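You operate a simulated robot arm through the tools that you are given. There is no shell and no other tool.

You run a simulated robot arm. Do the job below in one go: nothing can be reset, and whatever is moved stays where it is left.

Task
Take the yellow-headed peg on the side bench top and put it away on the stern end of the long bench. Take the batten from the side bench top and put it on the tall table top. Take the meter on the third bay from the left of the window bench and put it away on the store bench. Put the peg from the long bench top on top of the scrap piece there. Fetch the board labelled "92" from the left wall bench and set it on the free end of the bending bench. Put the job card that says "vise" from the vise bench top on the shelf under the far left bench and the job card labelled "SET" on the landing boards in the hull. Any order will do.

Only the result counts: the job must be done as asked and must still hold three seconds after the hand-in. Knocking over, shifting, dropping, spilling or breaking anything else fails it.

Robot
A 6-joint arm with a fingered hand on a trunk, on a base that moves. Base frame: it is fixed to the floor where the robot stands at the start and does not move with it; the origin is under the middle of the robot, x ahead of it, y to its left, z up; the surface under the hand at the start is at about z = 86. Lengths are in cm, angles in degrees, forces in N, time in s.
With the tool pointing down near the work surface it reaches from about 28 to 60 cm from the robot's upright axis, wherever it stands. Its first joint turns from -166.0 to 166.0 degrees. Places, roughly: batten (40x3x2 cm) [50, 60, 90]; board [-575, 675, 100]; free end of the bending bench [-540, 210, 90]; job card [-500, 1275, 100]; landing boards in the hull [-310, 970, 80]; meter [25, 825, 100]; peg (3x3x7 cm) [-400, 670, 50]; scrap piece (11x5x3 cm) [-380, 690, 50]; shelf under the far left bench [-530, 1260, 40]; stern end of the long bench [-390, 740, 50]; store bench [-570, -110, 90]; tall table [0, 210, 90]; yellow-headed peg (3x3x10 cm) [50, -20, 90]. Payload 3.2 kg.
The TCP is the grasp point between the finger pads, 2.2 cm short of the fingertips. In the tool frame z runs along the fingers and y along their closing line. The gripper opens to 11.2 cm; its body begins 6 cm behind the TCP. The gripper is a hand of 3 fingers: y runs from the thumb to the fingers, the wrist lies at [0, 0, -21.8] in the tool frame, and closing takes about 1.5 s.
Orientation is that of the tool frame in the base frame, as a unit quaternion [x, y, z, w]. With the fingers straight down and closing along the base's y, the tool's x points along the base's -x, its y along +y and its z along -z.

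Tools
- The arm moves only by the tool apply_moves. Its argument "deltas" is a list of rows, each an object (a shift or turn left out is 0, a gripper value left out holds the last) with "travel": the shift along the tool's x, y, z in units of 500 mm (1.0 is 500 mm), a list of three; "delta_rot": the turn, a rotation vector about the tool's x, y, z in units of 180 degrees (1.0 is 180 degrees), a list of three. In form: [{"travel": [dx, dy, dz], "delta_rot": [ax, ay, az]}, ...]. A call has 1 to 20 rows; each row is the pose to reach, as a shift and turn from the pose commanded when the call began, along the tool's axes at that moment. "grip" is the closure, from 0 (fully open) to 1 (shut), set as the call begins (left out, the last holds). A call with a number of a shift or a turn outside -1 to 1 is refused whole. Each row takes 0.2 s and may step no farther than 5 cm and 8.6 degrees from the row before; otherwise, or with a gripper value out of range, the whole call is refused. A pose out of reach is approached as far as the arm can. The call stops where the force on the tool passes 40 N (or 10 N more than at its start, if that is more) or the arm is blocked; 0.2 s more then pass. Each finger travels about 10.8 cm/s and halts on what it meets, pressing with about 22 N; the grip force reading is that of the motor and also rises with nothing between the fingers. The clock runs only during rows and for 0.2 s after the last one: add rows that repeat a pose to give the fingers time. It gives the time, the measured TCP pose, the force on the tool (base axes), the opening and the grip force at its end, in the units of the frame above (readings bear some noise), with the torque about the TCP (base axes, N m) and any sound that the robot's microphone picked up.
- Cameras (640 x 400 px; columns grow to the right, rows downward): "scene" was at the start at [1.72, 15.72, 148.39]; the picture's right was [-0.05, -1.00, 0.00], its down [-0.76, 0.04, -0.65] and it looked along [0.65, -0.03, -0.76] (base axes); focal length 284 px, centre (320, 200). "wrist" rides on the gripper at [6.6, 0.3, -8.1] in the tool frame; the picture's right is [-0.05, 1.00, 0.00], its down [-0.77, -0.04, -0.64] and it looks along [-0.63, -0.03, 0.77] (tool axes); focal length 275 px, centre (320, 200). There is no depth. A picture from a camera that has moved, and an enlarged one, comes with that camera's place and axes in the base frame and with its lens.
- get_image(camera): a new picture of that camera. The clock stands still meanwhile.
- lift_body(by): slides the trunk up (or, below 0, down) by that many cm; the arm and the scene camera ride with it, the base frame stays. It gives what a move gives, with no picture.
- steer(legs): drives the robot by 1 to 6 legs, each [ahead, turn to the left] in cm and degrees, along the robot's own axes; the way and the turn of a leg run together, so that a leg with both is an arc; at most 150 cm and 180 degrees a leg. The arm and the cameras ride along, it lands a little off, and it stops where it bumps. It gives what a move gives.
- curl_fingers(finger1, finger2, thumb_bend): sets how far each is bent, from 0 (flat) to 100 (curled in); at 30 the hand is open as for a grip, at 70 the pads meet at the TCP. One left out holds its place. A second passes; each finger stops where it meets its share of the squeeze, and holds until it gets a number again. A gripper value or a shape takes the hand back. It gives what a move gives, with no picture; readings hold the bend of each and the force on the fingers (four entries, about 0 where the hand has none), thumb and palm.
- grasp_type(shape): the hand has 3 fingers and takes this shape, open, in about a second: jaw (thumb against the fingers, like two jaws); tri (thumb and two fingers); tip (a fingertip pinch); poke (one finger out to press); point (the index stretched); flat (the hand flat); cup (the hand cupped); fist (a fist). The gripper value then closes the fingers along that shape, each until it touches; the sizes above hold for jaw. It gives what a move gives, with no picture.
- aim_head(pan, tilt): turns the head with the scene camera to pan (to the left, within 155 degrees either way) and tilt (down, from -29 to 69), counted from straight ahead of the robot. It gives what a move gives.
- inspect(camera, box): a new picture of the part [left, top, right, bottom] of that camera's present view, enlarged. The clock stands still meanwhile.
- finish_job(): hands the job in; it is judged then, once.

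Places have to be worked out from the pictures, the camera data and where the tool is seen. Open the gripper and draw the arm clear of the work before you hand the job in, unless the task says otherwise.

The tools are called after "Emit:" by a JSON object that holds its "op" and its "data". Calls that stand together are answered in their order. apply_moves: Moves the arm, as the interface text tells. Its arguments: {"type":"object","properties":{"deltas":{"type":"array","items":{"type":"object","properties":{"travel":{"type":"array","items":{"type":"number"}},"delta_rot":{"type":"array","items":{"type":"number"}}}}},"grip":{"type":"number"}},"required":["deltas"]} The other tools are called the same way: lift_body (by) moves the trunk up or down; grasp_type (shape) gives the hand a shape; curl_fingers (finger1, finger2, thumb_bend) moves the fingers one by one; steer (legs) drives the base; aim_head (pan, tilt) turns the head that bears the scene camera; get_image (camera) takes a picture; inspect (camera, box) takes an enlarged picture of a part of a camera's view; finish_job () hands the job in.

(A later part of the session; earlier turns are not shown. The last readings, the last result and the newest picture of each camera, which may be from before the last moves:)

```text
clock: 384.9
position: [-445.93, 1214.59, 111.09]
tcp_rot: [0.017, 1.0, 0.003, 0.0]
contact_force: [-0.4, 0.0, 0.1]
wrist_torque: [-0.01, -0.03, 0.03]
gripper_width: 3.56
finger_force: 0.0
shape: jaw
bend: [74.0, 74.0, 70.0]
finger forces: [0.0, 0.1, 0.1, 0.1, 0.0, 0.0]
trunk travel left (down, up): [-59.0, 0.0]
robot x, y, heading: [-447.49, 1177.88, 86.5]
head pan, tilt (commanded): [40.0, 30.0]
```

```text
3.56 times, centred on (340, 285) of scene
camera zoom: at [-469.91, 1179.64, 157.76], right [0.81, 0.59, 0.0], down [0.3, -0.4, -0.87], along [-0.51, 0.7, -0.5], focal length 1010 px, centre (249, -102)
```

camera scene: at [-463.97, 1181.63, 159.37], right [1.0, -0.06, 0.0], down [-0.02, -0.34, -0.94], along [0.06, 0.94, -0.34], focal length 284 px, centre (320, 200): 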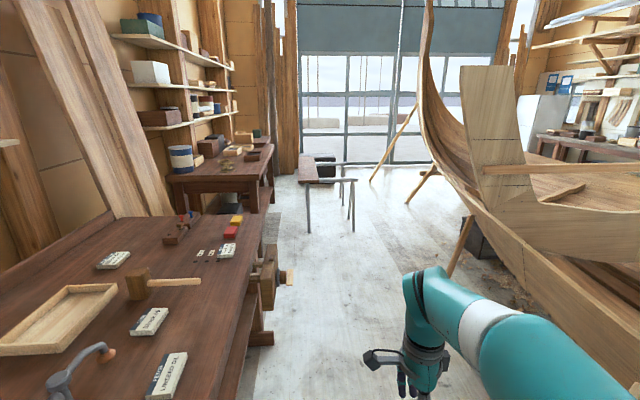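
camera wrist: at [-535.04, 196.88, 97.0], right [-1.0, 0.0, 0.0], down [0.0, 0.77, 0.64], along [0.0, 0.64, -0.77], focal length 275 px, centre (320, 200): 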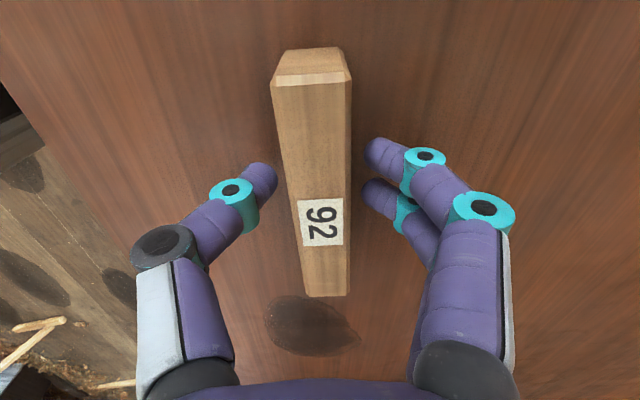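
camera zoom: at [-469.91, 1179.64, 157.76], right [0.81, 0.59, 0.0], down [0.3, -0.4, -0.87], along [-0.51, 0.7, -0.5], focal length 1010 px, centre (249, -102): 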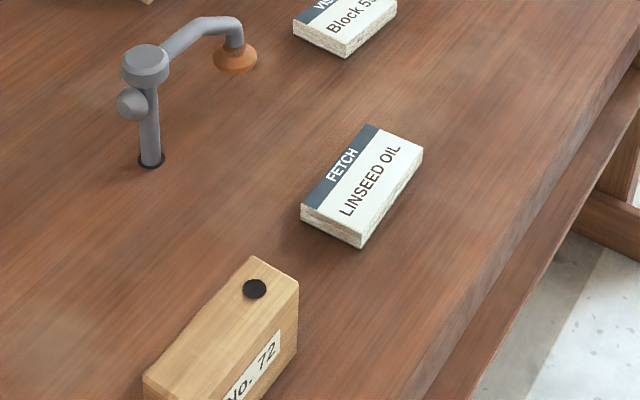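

Two cards mention vise: "VISE – Block 59" and "VISE JOB – Block 57…". I zoom further to tell which is the job card asked for.

Emit:
{"op": "inspect", "data": {"camera": "scene", "box": [315, 165, 355, 190]}}

Emit:
{"op": "inspect", "data": {"camera": "scene", "box": [328, 220, 368, 250]}}

Emit:
{"op": "inspect", "data": {"camera": "scene", "box": [400, 185, 440, 212]}}

```text
16.00 times, centred on (335, 178) of scene
camera zoom: at [-469.91, 1179.64, 157.76], right [0.81, 0.59, 0.0], down [0.3, -0.4, -0.87], along [-0.51, 0.7, -0.5], focal length 4545 px, centre (80, 560)
```

zoom: 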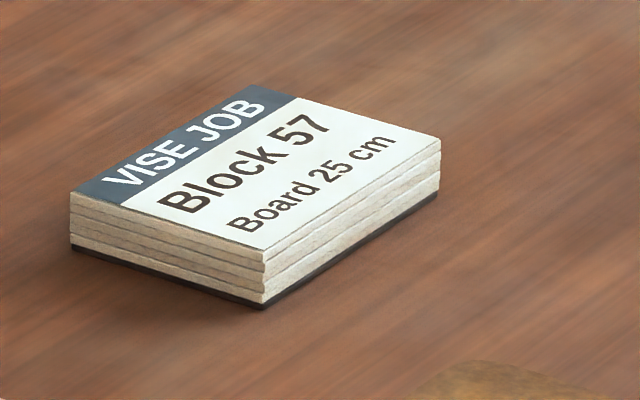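

```text
13.33 times, centred on (348, 235) of scene
camera zoom: at [-469.91, 1179.64, 157.76], right [0.81, 0.59, 0.0], down [0.3, -0.4, -0.87], along [-0.51, 0.7, -0.5], focal length 3788 px, centre (-53, -267)
```

zoom: 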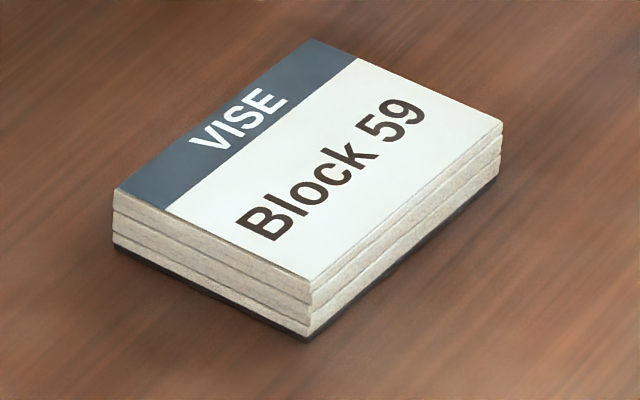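

```text
14.81 times, centred on (420, 198) of scene
camera zoom: at [-469.91, 1179.64, 157.76], right [0.81, 0.59, 0.0], down [0.3, -0.4, -0.87], along [-0.51, 0.7, -0.5], focal length 4208 px, centre (-1162, 222)
```

zoom: 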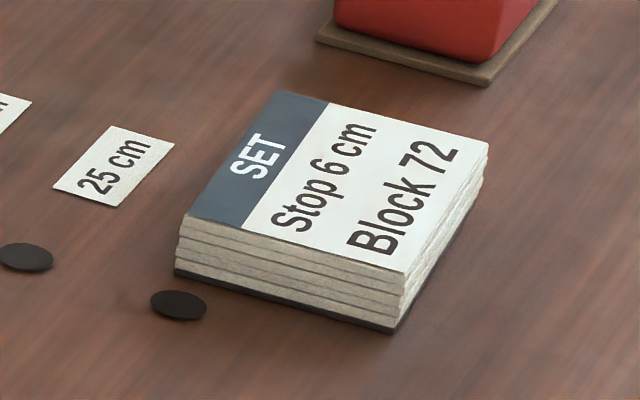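

The exact "VISE" card is the Block 59 one (≈[-514,1258]); the "SET" card is at ≈[-502,1301]. A vise juts from the bench edge at y≈1280–1297, so I first take position facing the bench at y≈1257.

Emit:
{"op": "steer", "data": {"legs": [[80, 0], [0, 93.5], [18, 0]]}}

Emit:
{"op": "aim_head", "data": {"pan": 0, "tilt": 40}}

Emit:
{"op": "get_image", "data": {"camera": "scene"}}

Emit:
{"op": "get_image", "data": {"camera": "wrist"}}

```text
clock: 394.3
position: [-497.45, 1254.74, 111.01]
tcp_rot: [0.73, -0.683, -0.001, 0.001]
contact_force: [0.5, -0.5, -0.3]
wrist_torque: [0.03, 0.01, -0.01]
gripper_width: 3.56
finger_force: 0.1
shape: jaw
bend: [74.0, 74.0, 70.0]
finger forces: [0.1, 0.0, 0.0, 0.1, 0.0, 0.0]
trunk travel left (down, up): [-59.0, 0.0]
robot x, y, heading: [-460.58, 1256.87, -178.1]
head pan, tilt (commanded): [40.0, 30.0]
```

```text
clock: 395.4
position: [-497.15, 1254.79, 111.15]
tcp_rot: [0.73, -0.683, -0.002, 0.002]
contact_force: [-0.3, -0.5, 1.2]
wrist_torque: [0.0, -0.01, 0.02]
gripper_width: 3.56
finger_force: 0.1
shape: jaw
bend: [74.0, 74.0, 70.0]
finger forces: [0.1, 0.0, 0.0, 0.0, 0.1, 0.1]
trunk travel left (down, up): [-59.0, 0.0]
robot x, y, heading: [-460.35, 1256.52, -178.1]
head pan, tilt (commanded): [0.0, 40.0]
```

```text
taken
camera scene: at [-462.36, 1239.65, 156.23], right [-0.04, 1.0, 0.0], down [0.64, 0.02, -0.77], along [-0.77, -0.03, -0.64], focal length 284 px, centre (320, 200)
```

scene: 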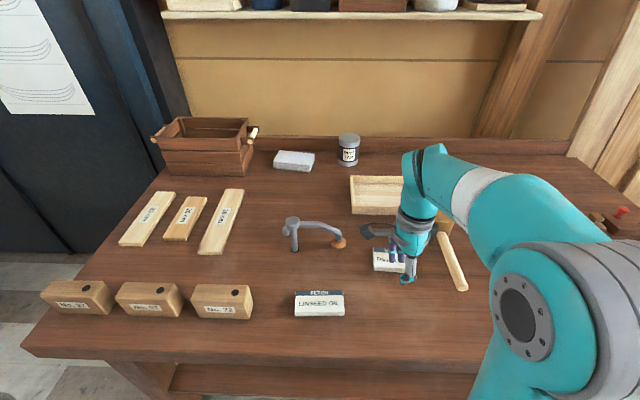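

```text
taken
camera wrist: at [-496.95, 1248.14, 119.07], right [-1.0, -0.02, 0.0], down [-0.01, 0.77, 0.64], along [-0.02, 0.64, -0.77], focal length 275 px, centre (320, 200)
```

wrist: 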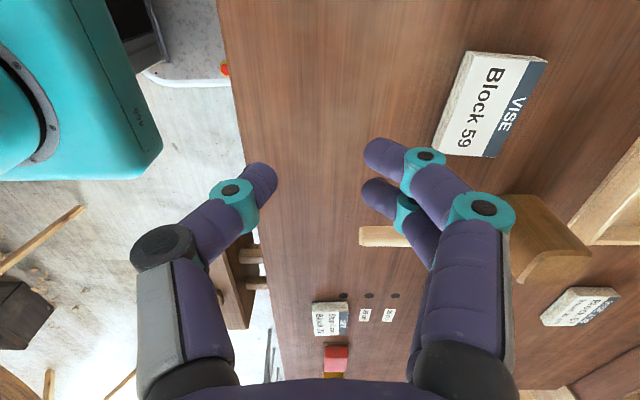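

The "VISE" card is at about [-514.6,1258.2], top z≈90.8. I zoom in on it to get its orientation and size.

Emit:
{"op": "inspect", "data": {"camera": "wrist", "box": [410, 30, 570, 180]}}

```text
2.67 times, centred on (490, 105) of wrist
camera zoom: at [-496.95, 1248.14, 119.07], right [-1.0, -0.02, 0.0], down [-0.01, 0.77, 0.64], along [-0.02, 0.64, -0.77], focal length 734 px, centre (-133, 453)
```

zoom: 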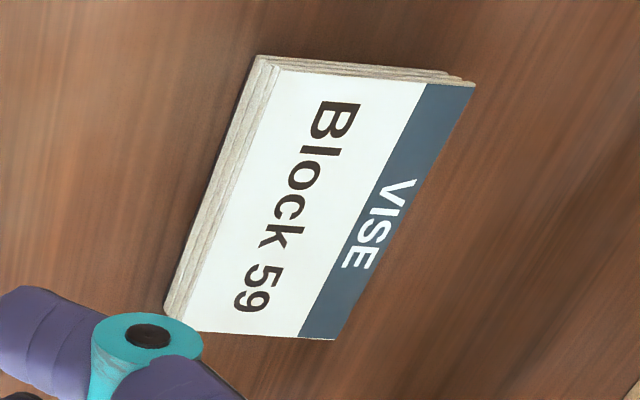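

The card measures about 7×10 cm, x -518.3…-511.4, y 1254…1264. Before picking it I want to see the shelf's clearance, so I back off, lower the trunk and look under the bench.

Emit:
{"op": "steer", "data": {"legs": [[-50, 0]]}}

Emit:
{"op": "lift_body", "data": {"by": -55}}

Emit:
{"op": "aim_head", "data": {"pan": 0, "tilt": 35}}

Emit:
{"op": "get_image", "data": {"camera": "scene"}}

Emit:
{"op": "get_image", "data": {"camera": "wrist"}}

```text
clock: 398.3
position: [-447.2, 1256.42, 111.08]
tcp_rot: [0.73, -0.683, -0.002, 0.003]
contact_force: [0.3, 0.0, -0.6]
wrist_torque: [0.01, 0.0, -0.03]
gripper_width: 3.57
finger_force: 0.0
shape: jaw
bend: [74.0, 74.0, 70.0]
finger forces: [0.0, 0.0, 0.0, 0.0, 0.0, 0.1]
trunk travel left (down, up): [-59.0, 0.0]
robot x, y, heading: [-410.22, 1258.22, -178.1]
head pan, tilt (commanded): [0.0, 40.0]
```

```text
refused: -55 is not a number from -40 to 40
```

```text
clock: 399.0
position: [-447.28, 1256.49, 111.01]
tcp_rot: [0.73, -0.684, -0.002, 0.002]
contact_force: [-0.7, 0.2, -0.4]
wrist_torque: [0.01, 0.02, -0.01]
gripper_width: 3.54
finger_force: 0.0
shape: jaw
bend: [74.0, 74.0, 70.0]
finger forces: [0.0, 0.0, 0.0, 0.0, 0.0, 0.0]
trunk travel left (down, up): [-59.0, 0.0]
robot x, y, heading: [-410.48, 1258.34, -178.4]
head pan, tilt (commanded): [0.0, 35.0]
```

```text
taken
camera scene: at [-412.68, 1241.41, 156.98], right [-0.04, 1.0, 0.0], down [0.57, 0.02, -0.82], along [-0.82, -0.03, -0.57], focal length 284 px, centre (320, 200)
```

scene: 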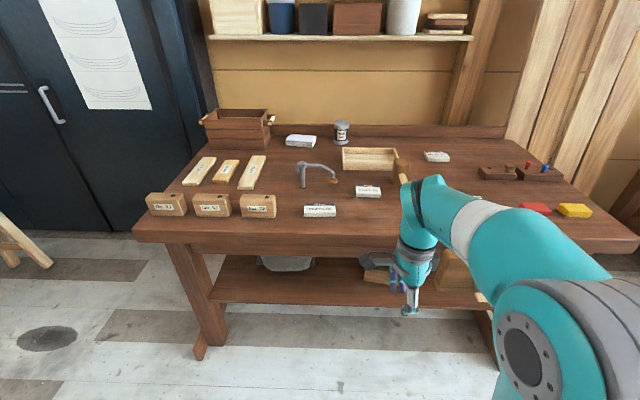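

```text
taken
camera wrist: at [-446.99, 1249.86, 119.07], right [-1.0, -0.02, 0.0], down [-0.01, 0.77, 0.64], along [-0.02, 0.64, -0.77], focal length 275 px, centre (320, 200)
```

wrist: 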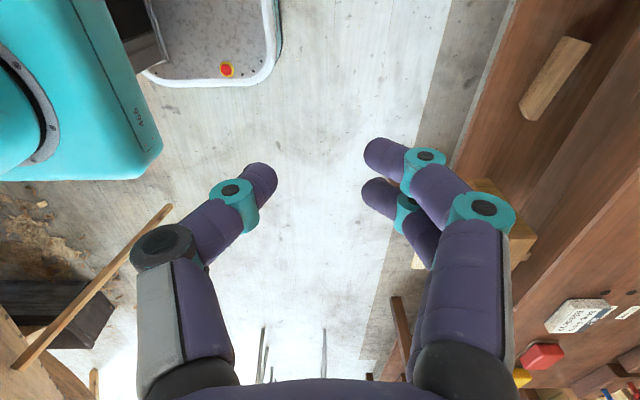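

The shelf holds a bag and some wood. I lower the trunk 40 cm for a better look underneath.

Emit:
{"op": "lift_body", "data": {"by": -40}}

Emit:
{"op": "aim_head", "data": {"pan": 5, "tilt": 25}}

Emit:
{"op": "get_image", "data": {"camera": "scene"}}

Emit:
{"op": "get_image", "data": {"camera": "wrist"}}

```text
clock: 402.8
position: [-447.24, 1256.47, 71.11]
tcp_rot: [0.731, -0.683, -0.002, 0.002]
contact_force: [-0.4, -0.2, 0.8]
wrist_torque: [-0.05, -0.02, 0.01]
gripper_width: 3.58
finger_force: 0.0
shape: jaw
bend: [74.0, 74.0, 70.0]
finger forces: [0.0, 0.1, 0.0, 0.1, 0.1, 0.0]
trunk travel left (down, up): [-19.0, 40.0]
robot x, y, heading: [-410.45, 1258.53, -177.9]
head pan, tilt (commanded): [0.0, 35.0]
```

```text
clock: 403.5
position: [-447.26, 1256.48, 71.17]
tcp_rot: [0.731, -0.683, -0.002, 0.002]
contact_force: [-0.2, -0.4, -0.6]
wrist_torque: [-0.05, -0.03, 0.01]
gripper_width: 3.55
finger_force: 0.1
shape: jaw
bend: [74.0, 74.0, 70.0]
finger forces: [0.1, 0.0, 0.0, 0.1, 0.0, 0.0]
trunk travel left (down, up): [-19.0, 40.0]
robot x, y, heading: [-410.1, 1258.62, -177.9]
head pan, tilt (commanded): [5.0, 25.0]
```

```text
taken
camera scene: at [-413.03, 1240.59, 118.55], right [-0.12, 0.99, 0.0], down [0.42, 0.05, -0.91], along [-0.9, -0.11, -0.42], focal length 284 px, centre (320, 200)
```

scene: 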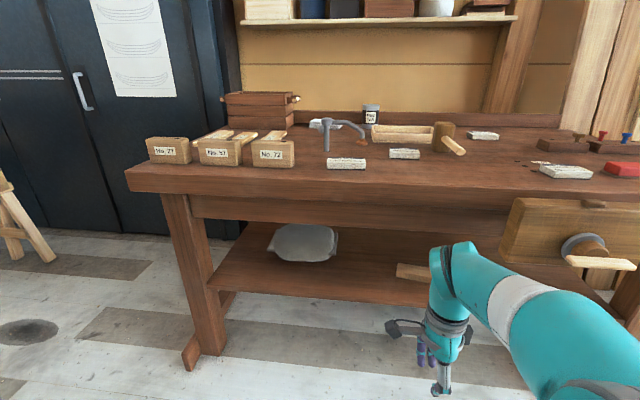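

```text
taken
camera wrist: at [-446.99, 1249.86, 79.07], right [-1.0, -0.02, 0.0], down [-0.01, 0.77, 0.64], along [-0.02, 0.64, -0.77], focal length 275 px, centre (320, 200)
```

wrist: 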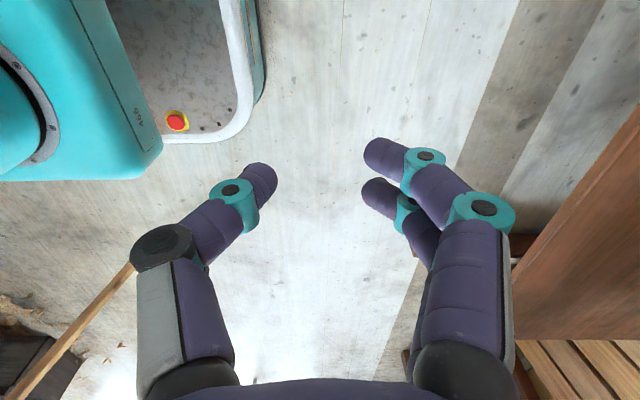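

The shelf is at z≈40 with an apron down to z≈71 in front, so a vertical hand won't fit; I'll grip the card with the hand pitched ~33° forward so I can slide it under the apron. First I yaw the tool to the home orientation here in free space.

Emit:
{"op": "apply_moves", "data": {"deltas": [{"travel": [0, 0, 0], "delta_rot": [0, 0, -0.0435]}, {"travel": [0, 0, 0], "delta_rot": [0, 0, -0.087]}, {"travel": [0, 0, 0], "delta_rot": [0, 0, -0.1305]}, {"travel": [0, 0, 0], "delta_rot": [0, 0, -0.174]}, {"travel": [0, 0, 0], "delta_rot": [0, 0, -0.2175]}, {"travel": [0, 0, 0], "delta_rot": [0, 0, -0.261]}, {"travel": [0, 0, 0], "delta_rot": [0, 0, -0.3045]}, {"travel": [0, 0, 0], "delta_rot": [0, 0, -0.348]}, {"travel": [0, 0, 0], "delta_rot": [0, 0, -0.3915]}, {"travel": [0, 0, 0], "delta_rot": [0, 0, -0.435]}, {"travel": [0, 0, 0], "delta_rot": [0, 0, -0.478]}]}}

```text
clock: 405.9
position: [-447.3, 1256.33, 71.16]
tcp_rot: [1.0, 0.001, -0.003, 0.0]
contact_force: [-0.4, 0.1, -0.2]
wrist_torque: [0.01, -0.04, -0.03]
gripper_width: 3.57
finger_force: 0.2
shape: jaw
bend: [74.0, 74.0, 70.0]
finger forces: [0.1, 0.0, 0.0, 0.0, 0.1, 0.0]
trunk travel left (down, up): [-19.0, 40.0]
robot x, y, heading: [-410.47, 1259.08, -178.1]
head pan, tilt (commanded): [5.0, 25.0]
```

Now I pitch the hand 33° forward while extending it 12 cm.

Emit:
{"op": "apply_moves", "data": {"deltas": [{"travel": [-0.048, 0, 0], "delta_rot": [0, -0.0367, 0]}, {"travel": [-0.096, 0, 0], "delta_rot": [0, -0.0733, 0]}, {"travel": [-0.144, 0, 0], "delta_rot": [0, -0.11, 0]}, {"travel": [-0.192, 0, 0], "delta_rot": [0, -0.1467, 0]}, {"travel": [-0.24, 0, 0], "delta_rot": [0, -0.1833, 0]}]}}

Emit:
{"op": "get_image", "data": {"camera": "scene"}}

Emit:
{"op": "get_image", "data": {"camera": "wrist"}}

```text
clock: 407.1
position: [-459.39, 1256.55, 71.24]
tcp_rot: [0.958, -0.001, -0.287, 0.0]
contact_force: [0.3, 0.0, -0.7]
wrist_torque: [-0.01, -0.03, -0.02]
gripper_width: 3.58
finger_force: 0.0
shape: jaw
bend: [74.0, 74.0, 70.0]
finger forces: [0.0, 0.0, 0.0, 0.0, 0.0, 0.0]
trunk travel left (down, up): [-19.0, 40.0]
robot x, y, heading: [-410.8, 1258.74, -177.7]
head pan, tilt (commanded): [5.0, 25.0]
```

```text
taken
camera scene: at [-413.02, 1240.59, 118.56], right [-0.12, 0.99, 0.0], down [0.42, 0.05, -0.91], along [-0.9, -0.11, -0.42], focal length 284 px, centre (320, 200)
```

scene: 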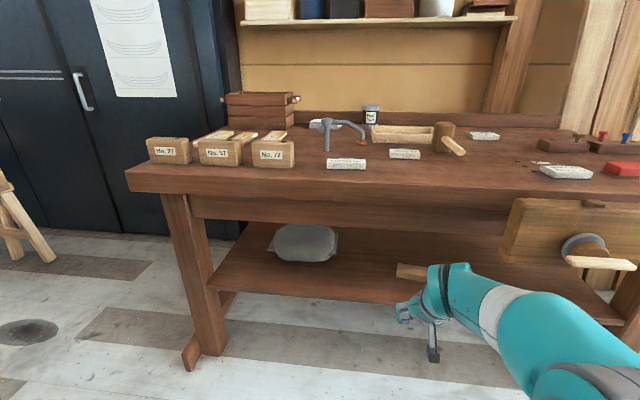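

```text
taken
camera wrist: at [-449.2, 1256.2, 74.19], right [-0.04, -1.0, 0.03], down [-0.29, 0.04, 0.96], along [-0.95, 0.03, -0.29], focal length 275 px, centre (320, 200)
```

wrist: 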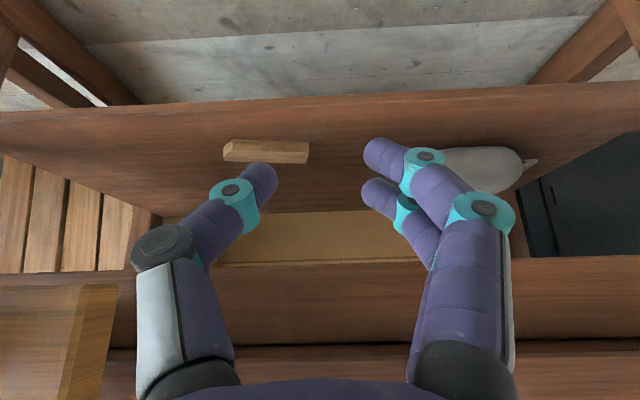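

This pitch works and the wrist camera shows the shelf: free space at y≈1228–1259 between the bag and a wood piece, front edge x≈-496. Now I raise the trunk and return over the bench to pick the VISE card.

Emit:
{"op": "lift_body", "data": {"by": 40}}

Emit:
{"op": "steer", "data": {"legs": [[49, 0]]}}

Emit:
{"op": "curl_fingers", "data": {"finger1": 18, "finger2": 18, "thumb_bend": 18}}

Emit:
{"op": "get_image", "data": {"camera": "wrist"}}

Emit:
{"op": "aim_head", "data": {"pan": 0, "tilt": 40}}

Emit:
{"op": "get_image", "data": {"camera": "scene"}}

```text
clock: 411.0
position: [-459.28, 1256.51, 111.2]
tcp_rot: [0.958, 0.0, -0.286, 0.0]
contact_force: [1.4, 0.1, -0.6]
wrist_torque: [0.01, 0.02, 0.0]
gripper_width: 3.56
finger_force: 0.0
shape: jaw
bend: [74.0, 74.0, 70.0]
finger forces: [0.1, 0.0, 0.0, 0.0, 0.1, 0.1]
trunk travel left (down, up): [-59.0, 0.0]
robot x, y, heading: [-410.54, 1258.87, -177.9]
head pan, tilt (commanded): [5.0, 25.0]
```

```text
clock: 413.9
position: [-508.03, 1255.25, 111.15]
tcp_rot: [0.958, -0.002, -0.286, 0.0]
contact_force: [-0.4, 0.4, 0.4]
wrist_torque: [0.0, -0.01, 0.0]
gripper_width: 3.58
finger_force: 0.1
shape: jaw
bend: [74.0, 74.0, 70.0]
finger forces: [0.1, 0.1, 0.0, 0.0, 0.0, 0.0]
trunk travel left (down, up): [-59.0, 0.0]
robot x, y, heading: [-459.02, 1257.02, -178.3]
head pan, tilt (commanded): [5.0, 25.0]
```

```text
clock: 414.9
position: [-507.97, 1255.34, 111.19]
tcp_rot: [0.958, -0.003, -0.286, -0.001]
contact_force: [-0.4, -0.5, 0.0]
wrist_torque: [0.0, -0.02, 0.01]
gripper_width: 13.24
finger_force: 0.0
shape: fingers
bend: [18.0, 18.0, 18.0]
finger forces: [0.0, 0.1, 0.0, 0.1, 0.0, 0.1]
trunk travel left (down, up): [-59.0, 0.0]
robot x, y, heading: [-459.2, 1257.11, -178.4]
head pan, tilt (commanded): [5.0, 25.0]
```

```text
taken
camera wrist: at [-497.92, 1254.83, 114.19], right [-0.05, -1.0, 0.03], down [-0.3, 0.04, 0.95], along [-0.95, 0.04, -0.3], focal length 275 px, centre (320, 200)
```

wrist: 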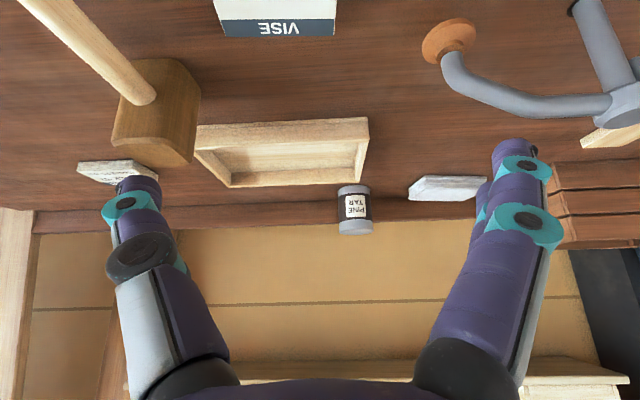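

```text
clock: 415.6
position: [-508.04, 1255.23, 111.1]
tcp_rot: [0.958, -0.003, -0.287, -0.001]
contact_force: [-0.6, 0.4, -0.4]
wrist_torque: [0.02, 0.05, -0.01]
gripper_width: 13.23
finger_force: 0.1
shape: fingers
bend: [18.0, 18.0, 18.0]
finger forces: [0.0, 0.0, 0.0, 0.0, 0.0, 0.0]
trunk travel left (down, up): [-59.0, 0.0]
robot x, y, heading: [-459.1, 1257.04, -178.4]
head pan, tilt (commanded): [0.0, 40.0]
```

```text
taken
camera scene: at [-461.22, 1239.82, 156.23], right [-0.03, 1.0, 0.0], down [0.64, 0.02, -0.77], along [-0.77, -0.02, -0.64], focal length 284 px, centre (320, 200)
```

scene: 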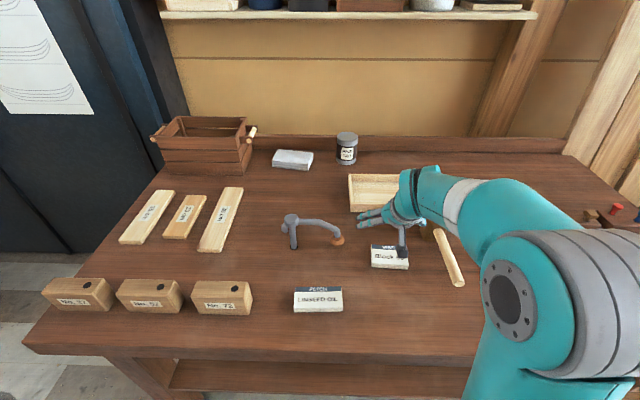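

The VISE card sits just ahead of the fingers, and the hand is open 13 cm. I move over it, still above, and check alignment.

Emit:
{"op": "apply_moves", "data": {"deltas": [{"travel": [0.0124, -0.0186, 0.0755]}, {"travel": [0.0247, -0.0371, 0.151]}, {"travel": [0.0371, -0.0557, 0.2265]}, {"travel": [0.0494, -0.0742, 0.302]}]}}

Emit:
{"op": "get_image", "data": {"camera": "wrist"}}

Emit:
{"op": "inspect", "data": {"camera": "scene", "box": [280, 180, 500, 320]}}

```text
clock: 416.6
position: [-514.25, 1259.08, 97.15]
tcp_rot: [0.958, -0.004, -0.287, -0.002]
contact_force: [-0.3, 0.2, -0.4]
wrist_torque: [0.0, -0.02, 0.01]
gripper_width: 13.23
finger_force: 0.1
shape: fingers
bend: [18.0, 18.0, 18.0]
finger forces: [0.1, 0.1, 0.0, 0.1, 0.1, 0.0]
trunk travel left (down, up): [-59.0, 0.0]
robot x, y, heading: [-459.1, 1257.24, -178.2]
head pan, tilt (commanded): [0.0, 40.0]
```

```text
taken
camera wrist: at [-504.19, 1258.75, 100.15], right [-0.05, -1.0, 0.02], down [-0.3, 0.04, 0.95], along [-0.95, 0.04, -0.3], focal length 275 px, centre (320, 200)
```

wrist: 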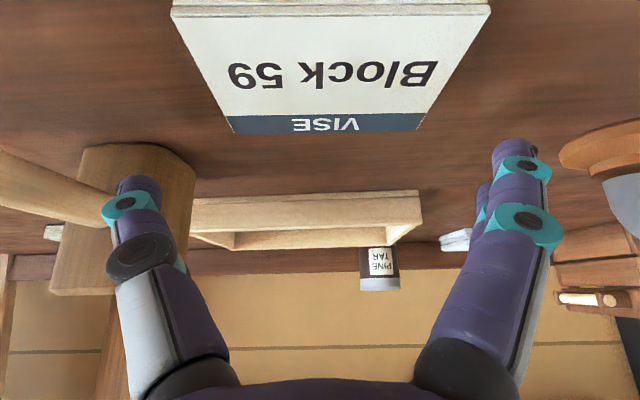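

```text
2.86 times, centred on (390, 250) of scene
camera zoom: at [-461.29, 1239.84, 156.23], right [-0.03, 1.0, 0.0], down [0.64, 0.02, -0.77], along [-0.77, -0.02, -0.64], focal length 812 px, centre (120, 57)
```

zoom: 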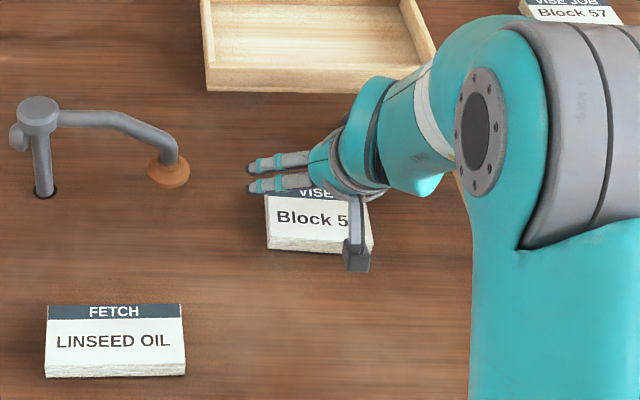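

Well centred across the card's length. I descend vertically to z≈92.2.

Emit:
{"op": "apply_moves", "data": {"deltas": [{"travel": [0.022, 0, 0.0335]}, {"travel": [0.044, 0, 0.067]}, {"travel": [0.0542, 0, 0.0827]}]}}

Emit:
{"op": "get_image", "data": {"camera": "wrist"}}

```text
clock: 417.4
position: [-515.24, 1258.97, 93.24]
tcp_rot: [0.959, -0.004, -0.283, -0.002]
contact_force: [0.5, -0.7, -0.7]
wrist_torque: [-0.02, 0.02, 0.0]
gripper_width: 13.25
finger_force: 0.1
shape: fingers
bend: [18.0, 18.0, 18.0]
finger forces: [0.0, 0.0, 0.0, 0.1, 0.0, 0.0]
out of reach, approached as far as the arm can: row 1, 2, 3
trunk travel left (down, up): [-59.0, 0.0]
robot x, y, heading: [-459.36, 1257.24, -178.2]
head pan, tilt (commanded): [0.0, 40.0]
```

```text
taken
camera wrist: at [-505.17, 1258.63, 96.4], right [-0.05, -1.0, 0.02], down [-0.3, 0.04, 0.95], along [-0.95, 0.04, -0.3], focal length 275 px, centre (320, 200)
```

wrist: 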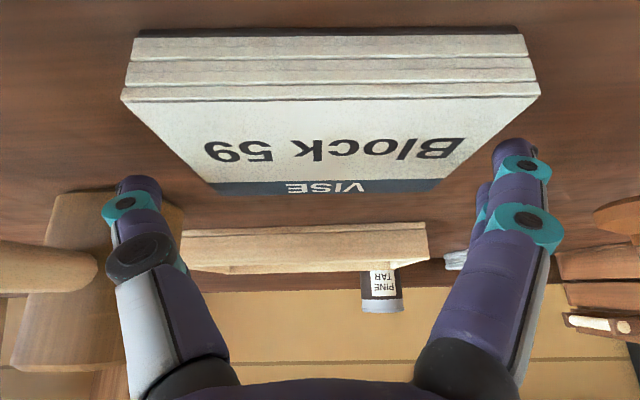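

The wrist hit a joint limit at this height. I raise the hand 12 cm and lower the trunk by 12 cm instead, which flattens the forearm and should free the wrist.

Emit:
{"op": "apply_moves", "data": {"deltas": [{"travel": [-0.038, 0, -0.07]}, {"travel": [-0.076, 0, -0.141]}, {"travel": [-0.1135, 0, -0.212]}]}}

```text
clock: 418.2
position: [-514.19, 1258.8, 105.35]
tcp_rot: [0.958, -0.005, -0.286, -0.002]
contact_force: [0.6, 0.9, -1.3]
wrist_torque: [-0.02, -0.02, 0.0]
gripper_width: 13.22
finger_force: 0.1
shape: fingers
bend: [18.0, 18.0, 18.0]
finger forces: [0.1, 0.0, 0.0, 0.0, 0.1, 0.0]
trunk travel left (down, up): [-59.0, 0.0]
robot x, y, heading: [-459.38, 1256.95, -178.2]
head pan, tilt (commanded): [0.0, 40.0]
```

Emit:
{"op": "lift_body", "data": {"by": -10}}

Emit:
{"op": "apply_moves", "data": {"deltas": [{"travel": [0.0165, 0, 0.025]}, {"travel": [0.033, 0, 0.05]}]}}

Emit:
{"op": "get_image", "data": {"camera": "wrist"}}

```text
clock: 419.6
position: [-514.19, 1258.79, 95.27]
tcp_rot: [0.958, -0.003, -0.286, -0.001]
contact_force: [0.0, -0.3, 0.2]
wrist_torque: [-0.01, 0.01, 0.03]
gripper_width: 13.23
finger_force: 0.1
shape: fingers
bend: [18.0, 18.0, 18.0]
finger forces: [0.0, 0.1, 0.1, 0.0, 0.0, 0.0]
trunk travel left (down, up): [-49.0, 10.0]
robot x, y, heading: [-458.93, 1257.09, -178.3]
head pan, tilt (commanded): [0.0, 40.0]
```

```text
clock: 420.2
position: [-514.27, 1258.71, 92.24]
tcp_rot: [0.958, -0.003, -0.285, -0.001]
contact_force: [0.2, -0.3, -0.3]
wrist_torque: [-0.01, 0.01, -0.03]
gripper_width: 13.23
finger_force: 0.0
shape: fingers
bend: [18.0, 18.0, 18.0]
finger forces: [0.0, 0.0, 0.0, 0.1, 0.0, 0.1]
trunk travel left (down, up): [-49.0, 10.0]
robot x, y, heading: [-459.15, 1257.06, -178.4]
head pan, tilt (commanded): [0.0, 40.0]
```

```text
taken
camera wrist: at [-504.19, 1258.4, 95.34], right [-0.05, -1.0, 0.03], down [-0.3, 0.04, 0.95], along [-0.95, 0.04, -0.3], focal length 275 px, centre (320, 200)
```

wrist: 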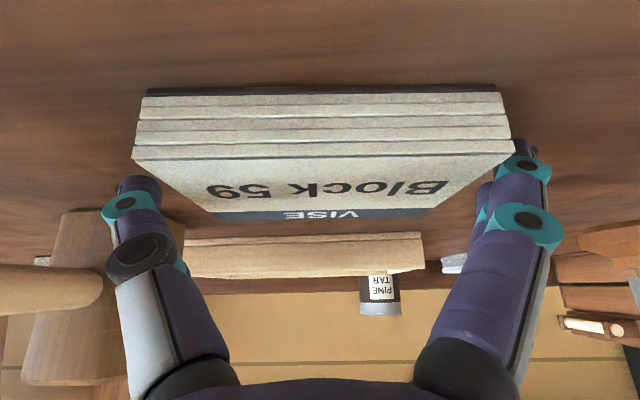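

Now the wrist reaches. The card is centred between thumb and fingers; I close the hand.

Emit:
{"op": "apply_moves", "data": {"deltas": [{"travel": [0, 0, 0]}, {"travel": [0, 0, 0]}, {"travel": [0, 0, 0]}, {"travel": [0, 0, 0]}, {"travel": [0, 0, 0]}, {"travel": [0, 0, 0]}], "grip": 1}}

Emit:
{"op": "get_image", "data": {"camera": "wrist"}}

```text
clock: 421.6
position: [-514.28, 1258.76, 92.52]
tcp_rot: [0.958, -0.002, -0.287, 0.0]
contact_force: [-3.4, -4.1, 11.8]
wrist_torque: [-0.9, 0.06, -0.15]
gripper_width: 9.81
finger_force: 21.9
shape: jaw
bend: [45.0, 51.0, 51.0]
finger forces: [19.2, 12.6, 0.0, 0.1, 17.9, 0.0]
trunk travel left (down, up): [-49.0, 10.0]
robot x, y, heading: [-459.42, 1256.6, -178.4]
head pan, tilt (commanded): [0.0, 40.0]
```

```text
taken
camera wrist: at [-504.14, 1258.35, 95.44], right [-0.05, -1.0, 0.03], down [-0.29, 0.04, 0.96], along [-0.95, 0.04, -0.3], focal length 275 px, centre (320, 200)
```

wrist: 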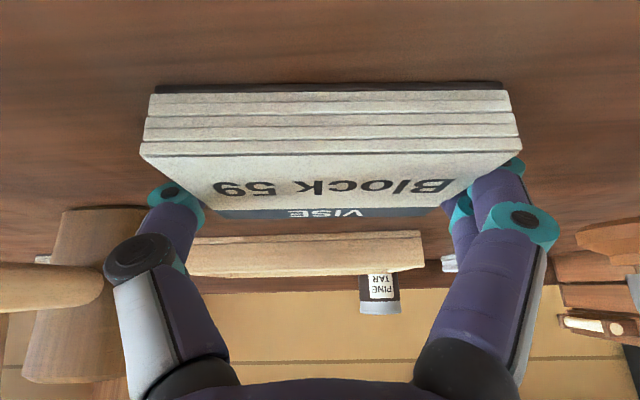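

Gripped (19/13/18 N, width 9.8 cm). I lift 2 cm and check that the card comes along flat.

Emit:
{"op": "apply_moves", "data": {"deltas": [{"travel": [-0.011, 0, -0.0167]}, {"travel": [-0.022, 0, -0.0334]}]}}

Emit:
{"op": "get_image", "data": {"camera": "wrist"}}

Emit:
{"op": "inspect", "data": {"camera": "scene", "box": [280, 180, 500, 320]}}

```text
clock: 422.2
position: [-514.21, 1258.8, 94.33]
tcp_rot: [0.958, -0.004, -0.285, -0.001]
contact_force: [0.4, -0.2, -0.9]
wrist_torque: [0.02, 0.01, 0.01]
gripper_width: 9.7
finger_force: 21.9
shape: jaw
bend: [47.0, 53.0, 51.0]
finger forces: [11.4, 10.5, 0.1, 0.0, 22.1, 0.0]
trunk travel left (down, up): [-49.0, 10.0]
robot x, y, heading: [-459.19, 1257.34, -178.2]
head pan, tilt (commanded): [0.0, 40.0]
```

```text
taken
camera wrist: at [-504.2, 1258.39, 97.31], right [-0.05, -1.0, 0.03], down [-0.3, 0.04, 0.95], along [-0.95, 0.04, -0.3], focal length 275 px, centre (320, 200)
```

wrist: 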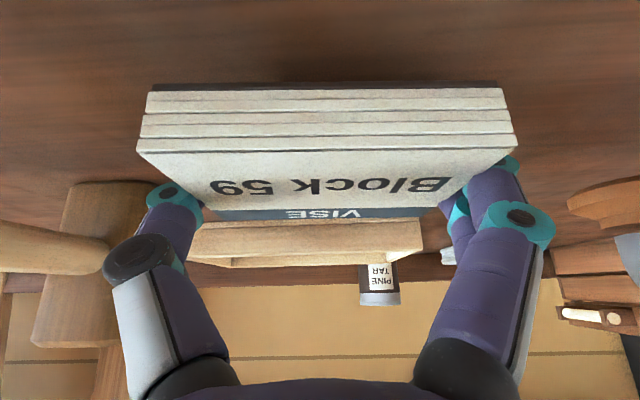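

```text
2.86 times, centred on (390, 250) of scene
camera zoom: at [-461.24, 1239.83, 146.22], right [-0.03, 1.0, 0.0], down [0.64, 0.02, -0.77], along [-0.77, -0.02, -0.64], focal length 812 px, centre (120, 57)
```

zoom: 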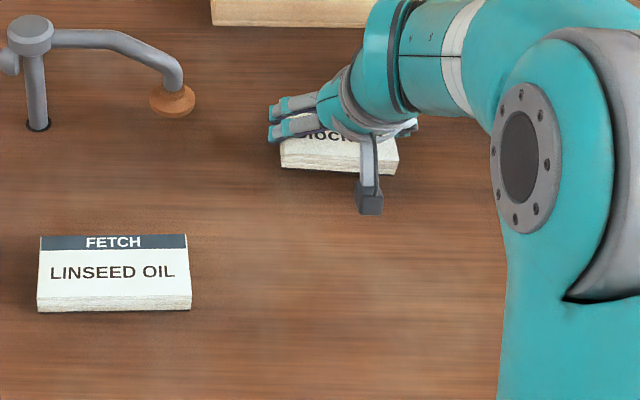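

The card is lifted cleanly and flat. I raise it, back off 45 cm, and then lower for the shelf.

Emit:
{"op": "apply_moves", "data": {"deltas": [{"travel": [-0.04, 0, -0.061]}, {"travel": [-0.08, 0, -0.122]}, {"travel": [-0.1206, 0, -0.184]}]}}

Emit:
{"op": "steer", "data": {"legs": [[-45, 0]]}}

Emit:
{"op": "get_image", "data": {"camera": "wrist"}}

```text
clock: 423.0
position: [-514.3, 1258.83, 105.34]
tcp_rot: [0.958, -0.004, -0.285, -0.001]
contact_force: [-0.2, 1.1, -0.5]
wrist_torque: [-0.01, 0.01, 0.02]
gripper_width: 9.72
finger_force: 22.0
shape: jaw
bend: [47.0, 53.0, 51.0]
finger forces: [11.4, 10.5, 0.1, 0.1, 22.1, 0.0]
trunk travel left (down, up): [-49.0, 10.0]
robot x, y, heading: [-459.06, 1256.93, -178.5]
head pan, tilt (commanded): [0.0, 40.0]
```

```text
clock: 425.7
position: [-469.52, 1260.1, 105.26]
tcp_rot: [0.958, -0.002, -0.287, 0.0]
contact_force: [-0.3, -0.6, -1.0]
wrist_torque: [0.01, 0.01, 0.03]
gripper_width: 9.68
finger_force: 21.7
shape: jaw
bend: [47.0, 53.0, 51.0]
finger forces: [11.4, 10.3, 0.0, 0.0, 21.9, 0.0]
trunk travel left (down, up): [-49.0, 10.0]
robot x, y, heading: [-414.65, 1258.21, -178.4]
head pan, tilt (commanded): [0.0, 40.0]
```

```text
taken
camera wrist: at [-459.45, 1259.76, 108.3], right [-0.04, -1.0, 0.03], down [-0.3, 0.04, 0.95], along [-0.95, 0.04, -0.3], focal length 275 px, centre (320, 200)
```

wrist: 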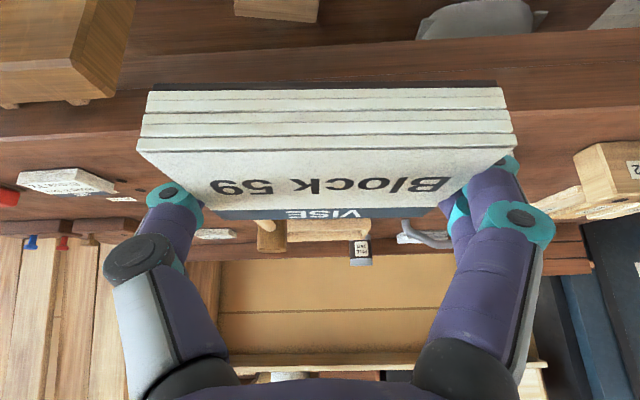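

Clear to descend in front of the bench. I lower the trunk 40 cm, then 9 more.

Emit:
{"op": "lift_body", "data": {"by": -40}}

Emit:
{"op": "lift_body", "data": {"by": -8.5}}

Emit:
{"op": "get_image", "data": {"camera": "wrist"}}

Emit:
{"op": "aim_head", "data": {"pan": 5, "tilt": 20}}

Emit:
{"op": "get_image", "data": {"camera": "scene"}}

```text
clock: 429.5
position: [-469.65, 1260.11, 65.26]
tcp_rot: [0.958, -0.003, -0.286, -0.001]
contact_force: [0.8, -0.6, -0.7]
wrist_torque: [0.01, -0.01, -0.01]
gripper_width: 9.69
finger_force: 22.1
shape: jaw
bend: [47.0, 53.0, 51.0]
finger forces: [11.2, 10.3, 0.1, 0.1, 21.9, 0.1]
trunk travel left (down, up): [-9.0, 50.0]
robot x, y, heading: [-414.47, 1258.41, -178.2]
head pan, tilt (commanded): [0.0, 40.0]
```

```text
clock: 430.7
position: [-469.59, 1260.13, 56.72]
tcp_rot: [0.959, -0.002, -0.285, -0.001]
contact_force: [-1.4, -1.0, -1.0]
wrist_torque: [-0.03, 0.0, 0.03]
gripper_width: 9.71
finger_force: 22.1
shape: jaw
bend: [47.0, 53.0, 51.0]
finger forces: [11.3, 10.3, 0.0, 0.0, 21.8, 0.0]
trunk travel left (down, up): [-0.5, 58.5]
robot x, y, heading: [-414.62, 1258.45, -178.2]
head pan, tilt (commanded): [0.0, 40.0]
```

```text
taken
camera wrist: at [-459.47, 1259.76, 59.79], right [-0.04, -1.0, 0.03], down [-0.3, 0.04, 0.95], along [-0.95, 0.04, -0.3], focal length 275 px, centre (320, 200)
```

wrist: 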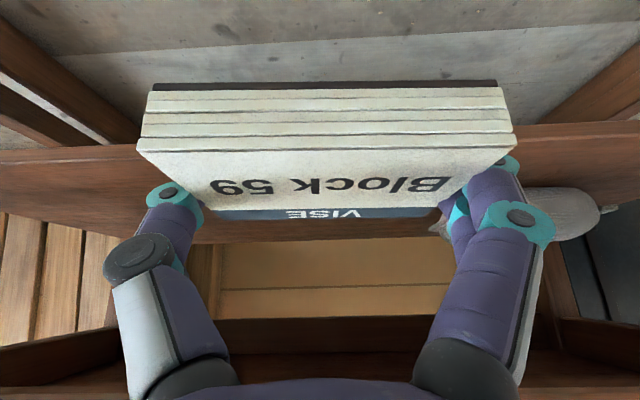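

```text
clock: 431.5
position: [-469.56, 1260.09, 56.76]
tcp_rot: [0.958, -0.002, -0.285, -0.001]
contact_force: [-0.2, 0.5, -0.5]
wrist_torque: [-0.02, 0.03, 0.03]
gripper_width: 9.69
finger_force: 21.9
shape: jaw
bend: [47.0, 53.0, 51.0]
finger forces: [11.4, 10.3, 0.0, 0.1, 21.7, 0.1]
trunk travel left (down, up): [-0.5, 58.5]
robot x, y, heading: [-414.47, 1258.32, -177.8]
head pan, tilt (commanded): [5.0, 20.0]
```

```text
taken
camera scene: at [-417.22, 1240.38, 100.86], right [-0.12, 0.99, 0.0], down [0.34, 0.04, -0.94], along [-0.93, -0.11, -0.34], focal length 284 px, centre (320, 200)
```

scene: 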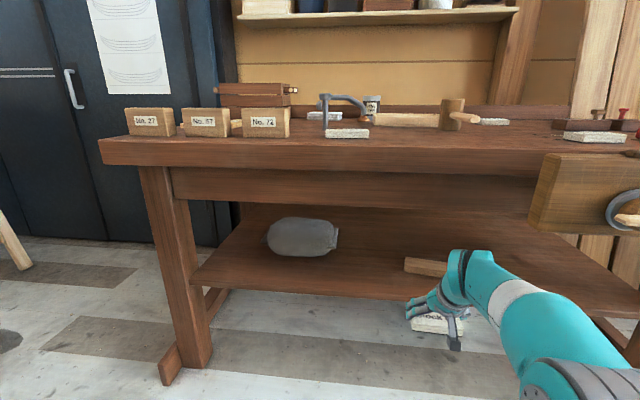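

The shelf front edge is at z≈41 and the apron bottom at z≈73. I lower the card to TCP z≈46 and shift it to y≈1245, still outside the bench.

Emit:
{"op": "apply_moves", "data": {"deltas": [{"travel": [0.0297, 0.0749, 0.0444]}, {"travel": [0.0594, 0.1498, 0.0888]}, {"travel": [0.0891, 0.2248, 0.1332]}, {"travel": [0.1188, 0.2997, 0.1776]}]}}

Emit:
{"op": "get_image", "data": {"camera": "scene"}}

Emit:
{"op": "get_image", "data": {"camera": "wrist"}}

```text
clock: 432.5
position: [-469.44, 1245.1, 45.95]
tcp_rot: [0.958, -0.003, -0.286, -0.001]
contact_force: [-0.2, -0.3, -1.0]
wrist_torque: [0.03, 0.0, 0.04]
gripper_width: 9.68
finger_force: 22.4
shape: jaw
bend: [47.0, 53.0, 51.0]
finger forces: [11.2, 10.3, 0.0, 0.1, 21.7, 0.1]
trunk travel left (down, up): [-0.5, 58.5]
robot x, y, heading: [-414.51, 1258.59, -178.0]
head pan, tilt (commanded): [5.0, 20.0]
```

```text
taken
camera scene: at [-417.21, 1240.39, 100.87], right [-0.12, 0.99, 0.0], down [0.34, 0.04, -0.94], along [-0.93, -0.11, -0.34], focal length 284 px, centre (320, 200)
```

scene: 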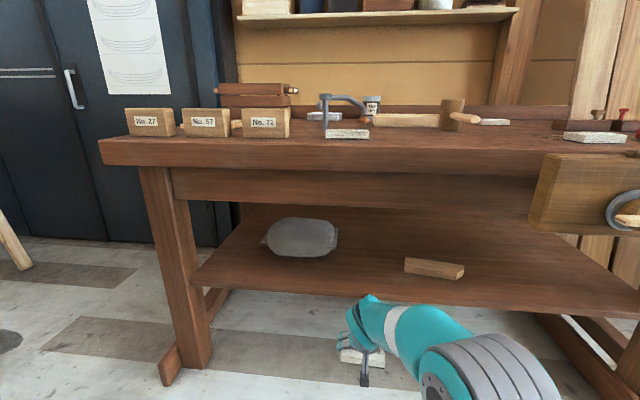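

```text
taken
camera wrist: at [-459.33, 1244.76, 49.0], right [-0.04, -1.0, 0.03], down [-0.3, 0.04, 0.95], along [-0.95, 0.03, -0.3], focal length 275 px, centre (320, 200)
```

wrist: 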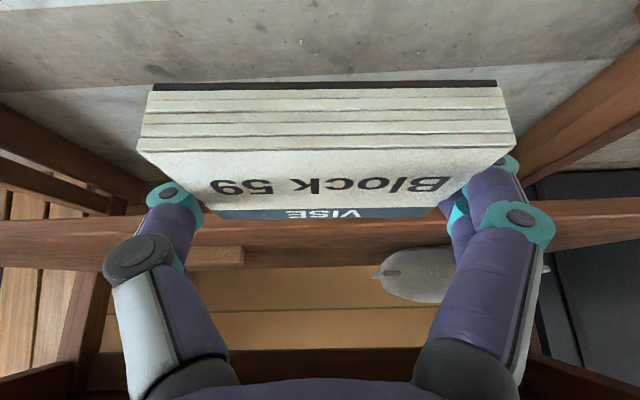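

I zoom in on the shelf edge in the wrist view to judge the height margin before sliding in.

Emit:
{"op": "inspect", "data": {"camera": "wrist", "box": [180, 190, 460, 340]}}

Emit:
{"op": "inspect", "data": {"camera": "scene", "box": [250, 200, 530, 400]}}

```text
2.29 times, centred on (320, 265) of wrist
camera zoom: at [-459.33, 1244.76, 49.0], right [-0.04, -1.0, 0.03], down [-0.3, 0.04, 0.95], along [-0.95, 0.03, -0.3], focal length 629 px, centre (320, 51)
```

zoom: 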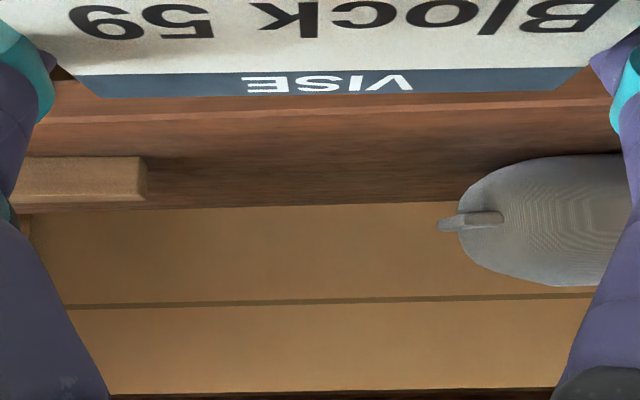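

```text
2.00 times, centred on (390, 300) of scene
camera zoom: at [-417.21, 1240.39, 100.87], right [-0.12, 0.99, 0.0], down [0.34, 0.04, -0.94], along [-0.93, -0.11, -0.34], focal length 568 px, centre (180, 0)
```

zoom: 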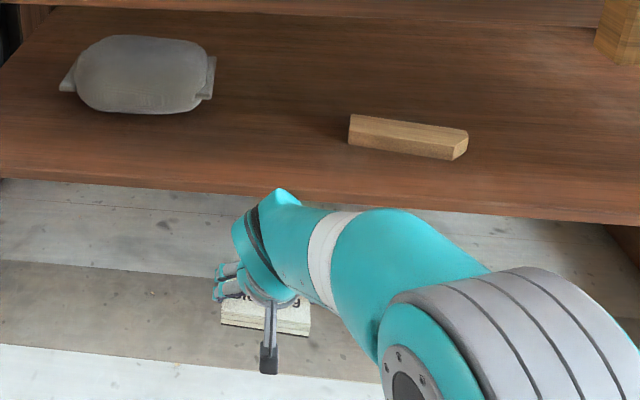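

Shelf top is at z≈41.6 and the card bottom at ≈43. I raise 1.2 cm for margin and roll forward 26 cm under the apron.

Emit:
{"op": "apply_moves", "data": {"deltas": [{"travel": [-0.0132, 0, -0.02]}]}}

Emit:
{"op": "steer", "data": {"legs": [[26, 0]]}}

Emit:
{"op": "get_image", "data": {"camera": "wrist"}}

Emit:
{"op": "get_image", "data": {"camera": "scene"}}

```text
clock: 432.9
position: [-469.41, 1245.06, 47.04]
tcp_rot: [0.958, -0.002, -0.286, -0.001]
contact_force: [0.4, 0.0, -0.3]
wrist_torque: [0.0, -0.01, 0.0]
gripper_width: 9.65
finger_force: 22.3
shape: jaw
bend: [47.0, 53.0, 51.0]
finger forces: [11.1, 10.3, 0.0, 0.1, 21.7, 0.1]
trunk travel left (down, up): [-0.5, 58.5]
robot x, y, heading: [-414.36, 1258.33, -178.3]
head pan, tilt (commanded): [5.0, 20.0]
```

```text
clock: 434.8
position: [-495.24, 1244.1, 47.32]
tcp_rot: [0.958, -0.001, -0.286, 0.0]
contact_force: [0.8, -0.1, -1.9]
wrist_torque: [-0.03, -0.04, 0.0]
gripper_width: 9.7
finger_force: 22.0
shape: jaw
bend: [47.0, 53.0, 51.0]
finger forces: [11.1, 10.4, 0.0, 0.0, 21.7, 0.0]
trunk travel left (down, up): [-0.5, 58.5]
robot x, y, heading: [-440.18, 1257.61, -178.0]
head pan, tilt (commanded): [5.0, 20.0]
```

```text
taken
camera wrist: at [-485.16, 1243.72, 50.23], right [-0.04, -1.0, 0.03], down [-0.3, 0.04, 0.95], along [-0.95, 0.03, -0.3], focal length 275 px, centre (320, 200)
```

wrist: 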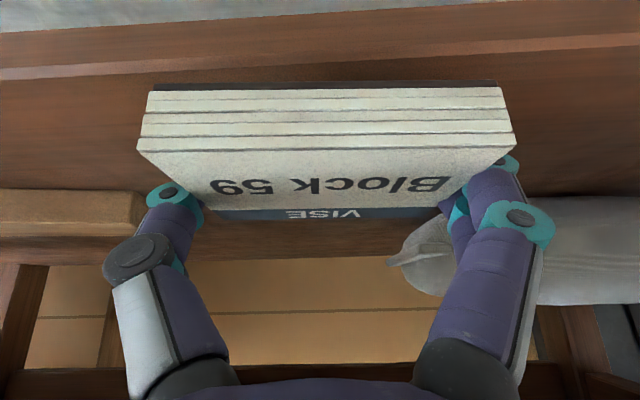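

```text
taken
camera scene: at [-442.99, 1239.5, 100.87], right [-0.12, 0.99, 0.0], down [0.34, 0.04, -0.94], along [-0.93, -0.11, -0.34], focal length 284 px, centre (320, 200)
```

scene: 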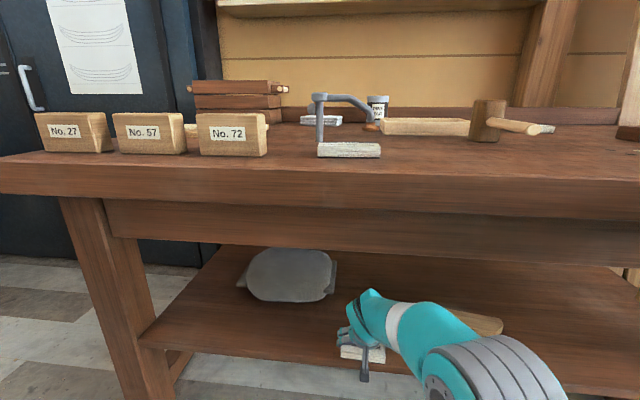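

The card is half over the shelf (edge x≈-494). I roll 6 cm further in.

Emit:
{"op": "steer", "data": {"legs": [[6, 0]]}}

Emit:
{"op": "get_image", "data": {"camera": "wrist"}}

Emit:
{"op": "inspect", "data": {"camera": "scene", "box": [250, 180, 530, 400]}}

```text
clock: 435.8
position: [-501.37, 1243.69, 47.16]
tcp_rot: [0.958, -0.001, -0.286, 0.0]
contact_force: [0.1, -0.1, -0.7]
wrist_torque: [0.0, -0.01, 0.02]
gripper_width: 9.65
finger_force: 21.9
shape: jaw
bend: [47.0, 53.0, 51.0]
finger forces: [11.2, 10.3, 0.0, 0.1, 21.7, 0.0]
trunk travel left (down, up): [-0.5, 58.5]
robot x, y, heading: [-446.47, 1257.58, -177.9]
head pan, tilt (commanded): [5.0, 20.0]
```

```text
taken
camera wrist: at [-491.28, 1243.46, 50.23], right [-0.04, -1.0, 0.03], down [-0.3, 0.04, 0.95], along [-0.95, 0.03, -0.3], focal length 275 px, centre (320, 200)
```

wrist: 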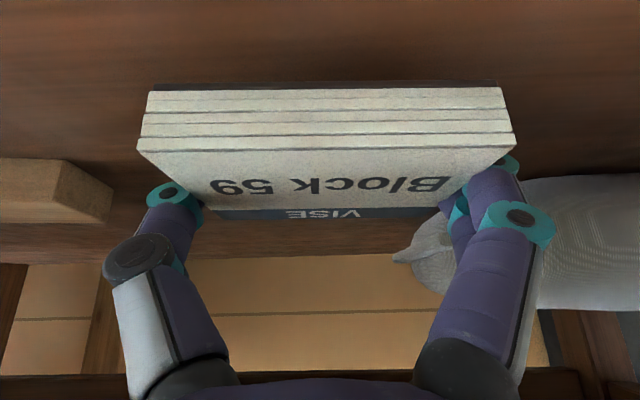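

```text
1.82 times, centred on (390, 290) of scene
camera zoom: at [-449.11, 1239.28, 100.87], right [-0.12, 0.99, 0.0], down [0.34, 0.04, -0.94], along [-0.93, -0.12, -0.34], focal length 516 px, centre (193, 36)
```

zoom: 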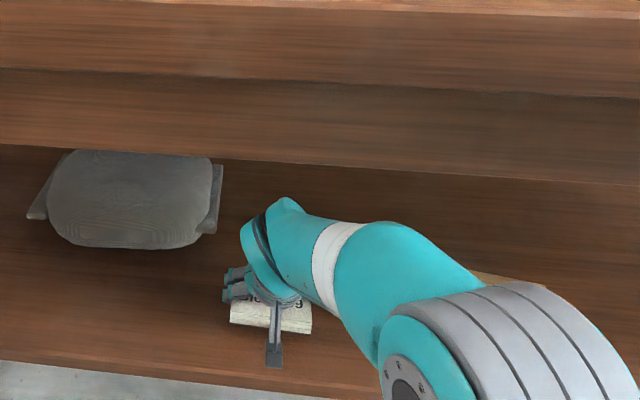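

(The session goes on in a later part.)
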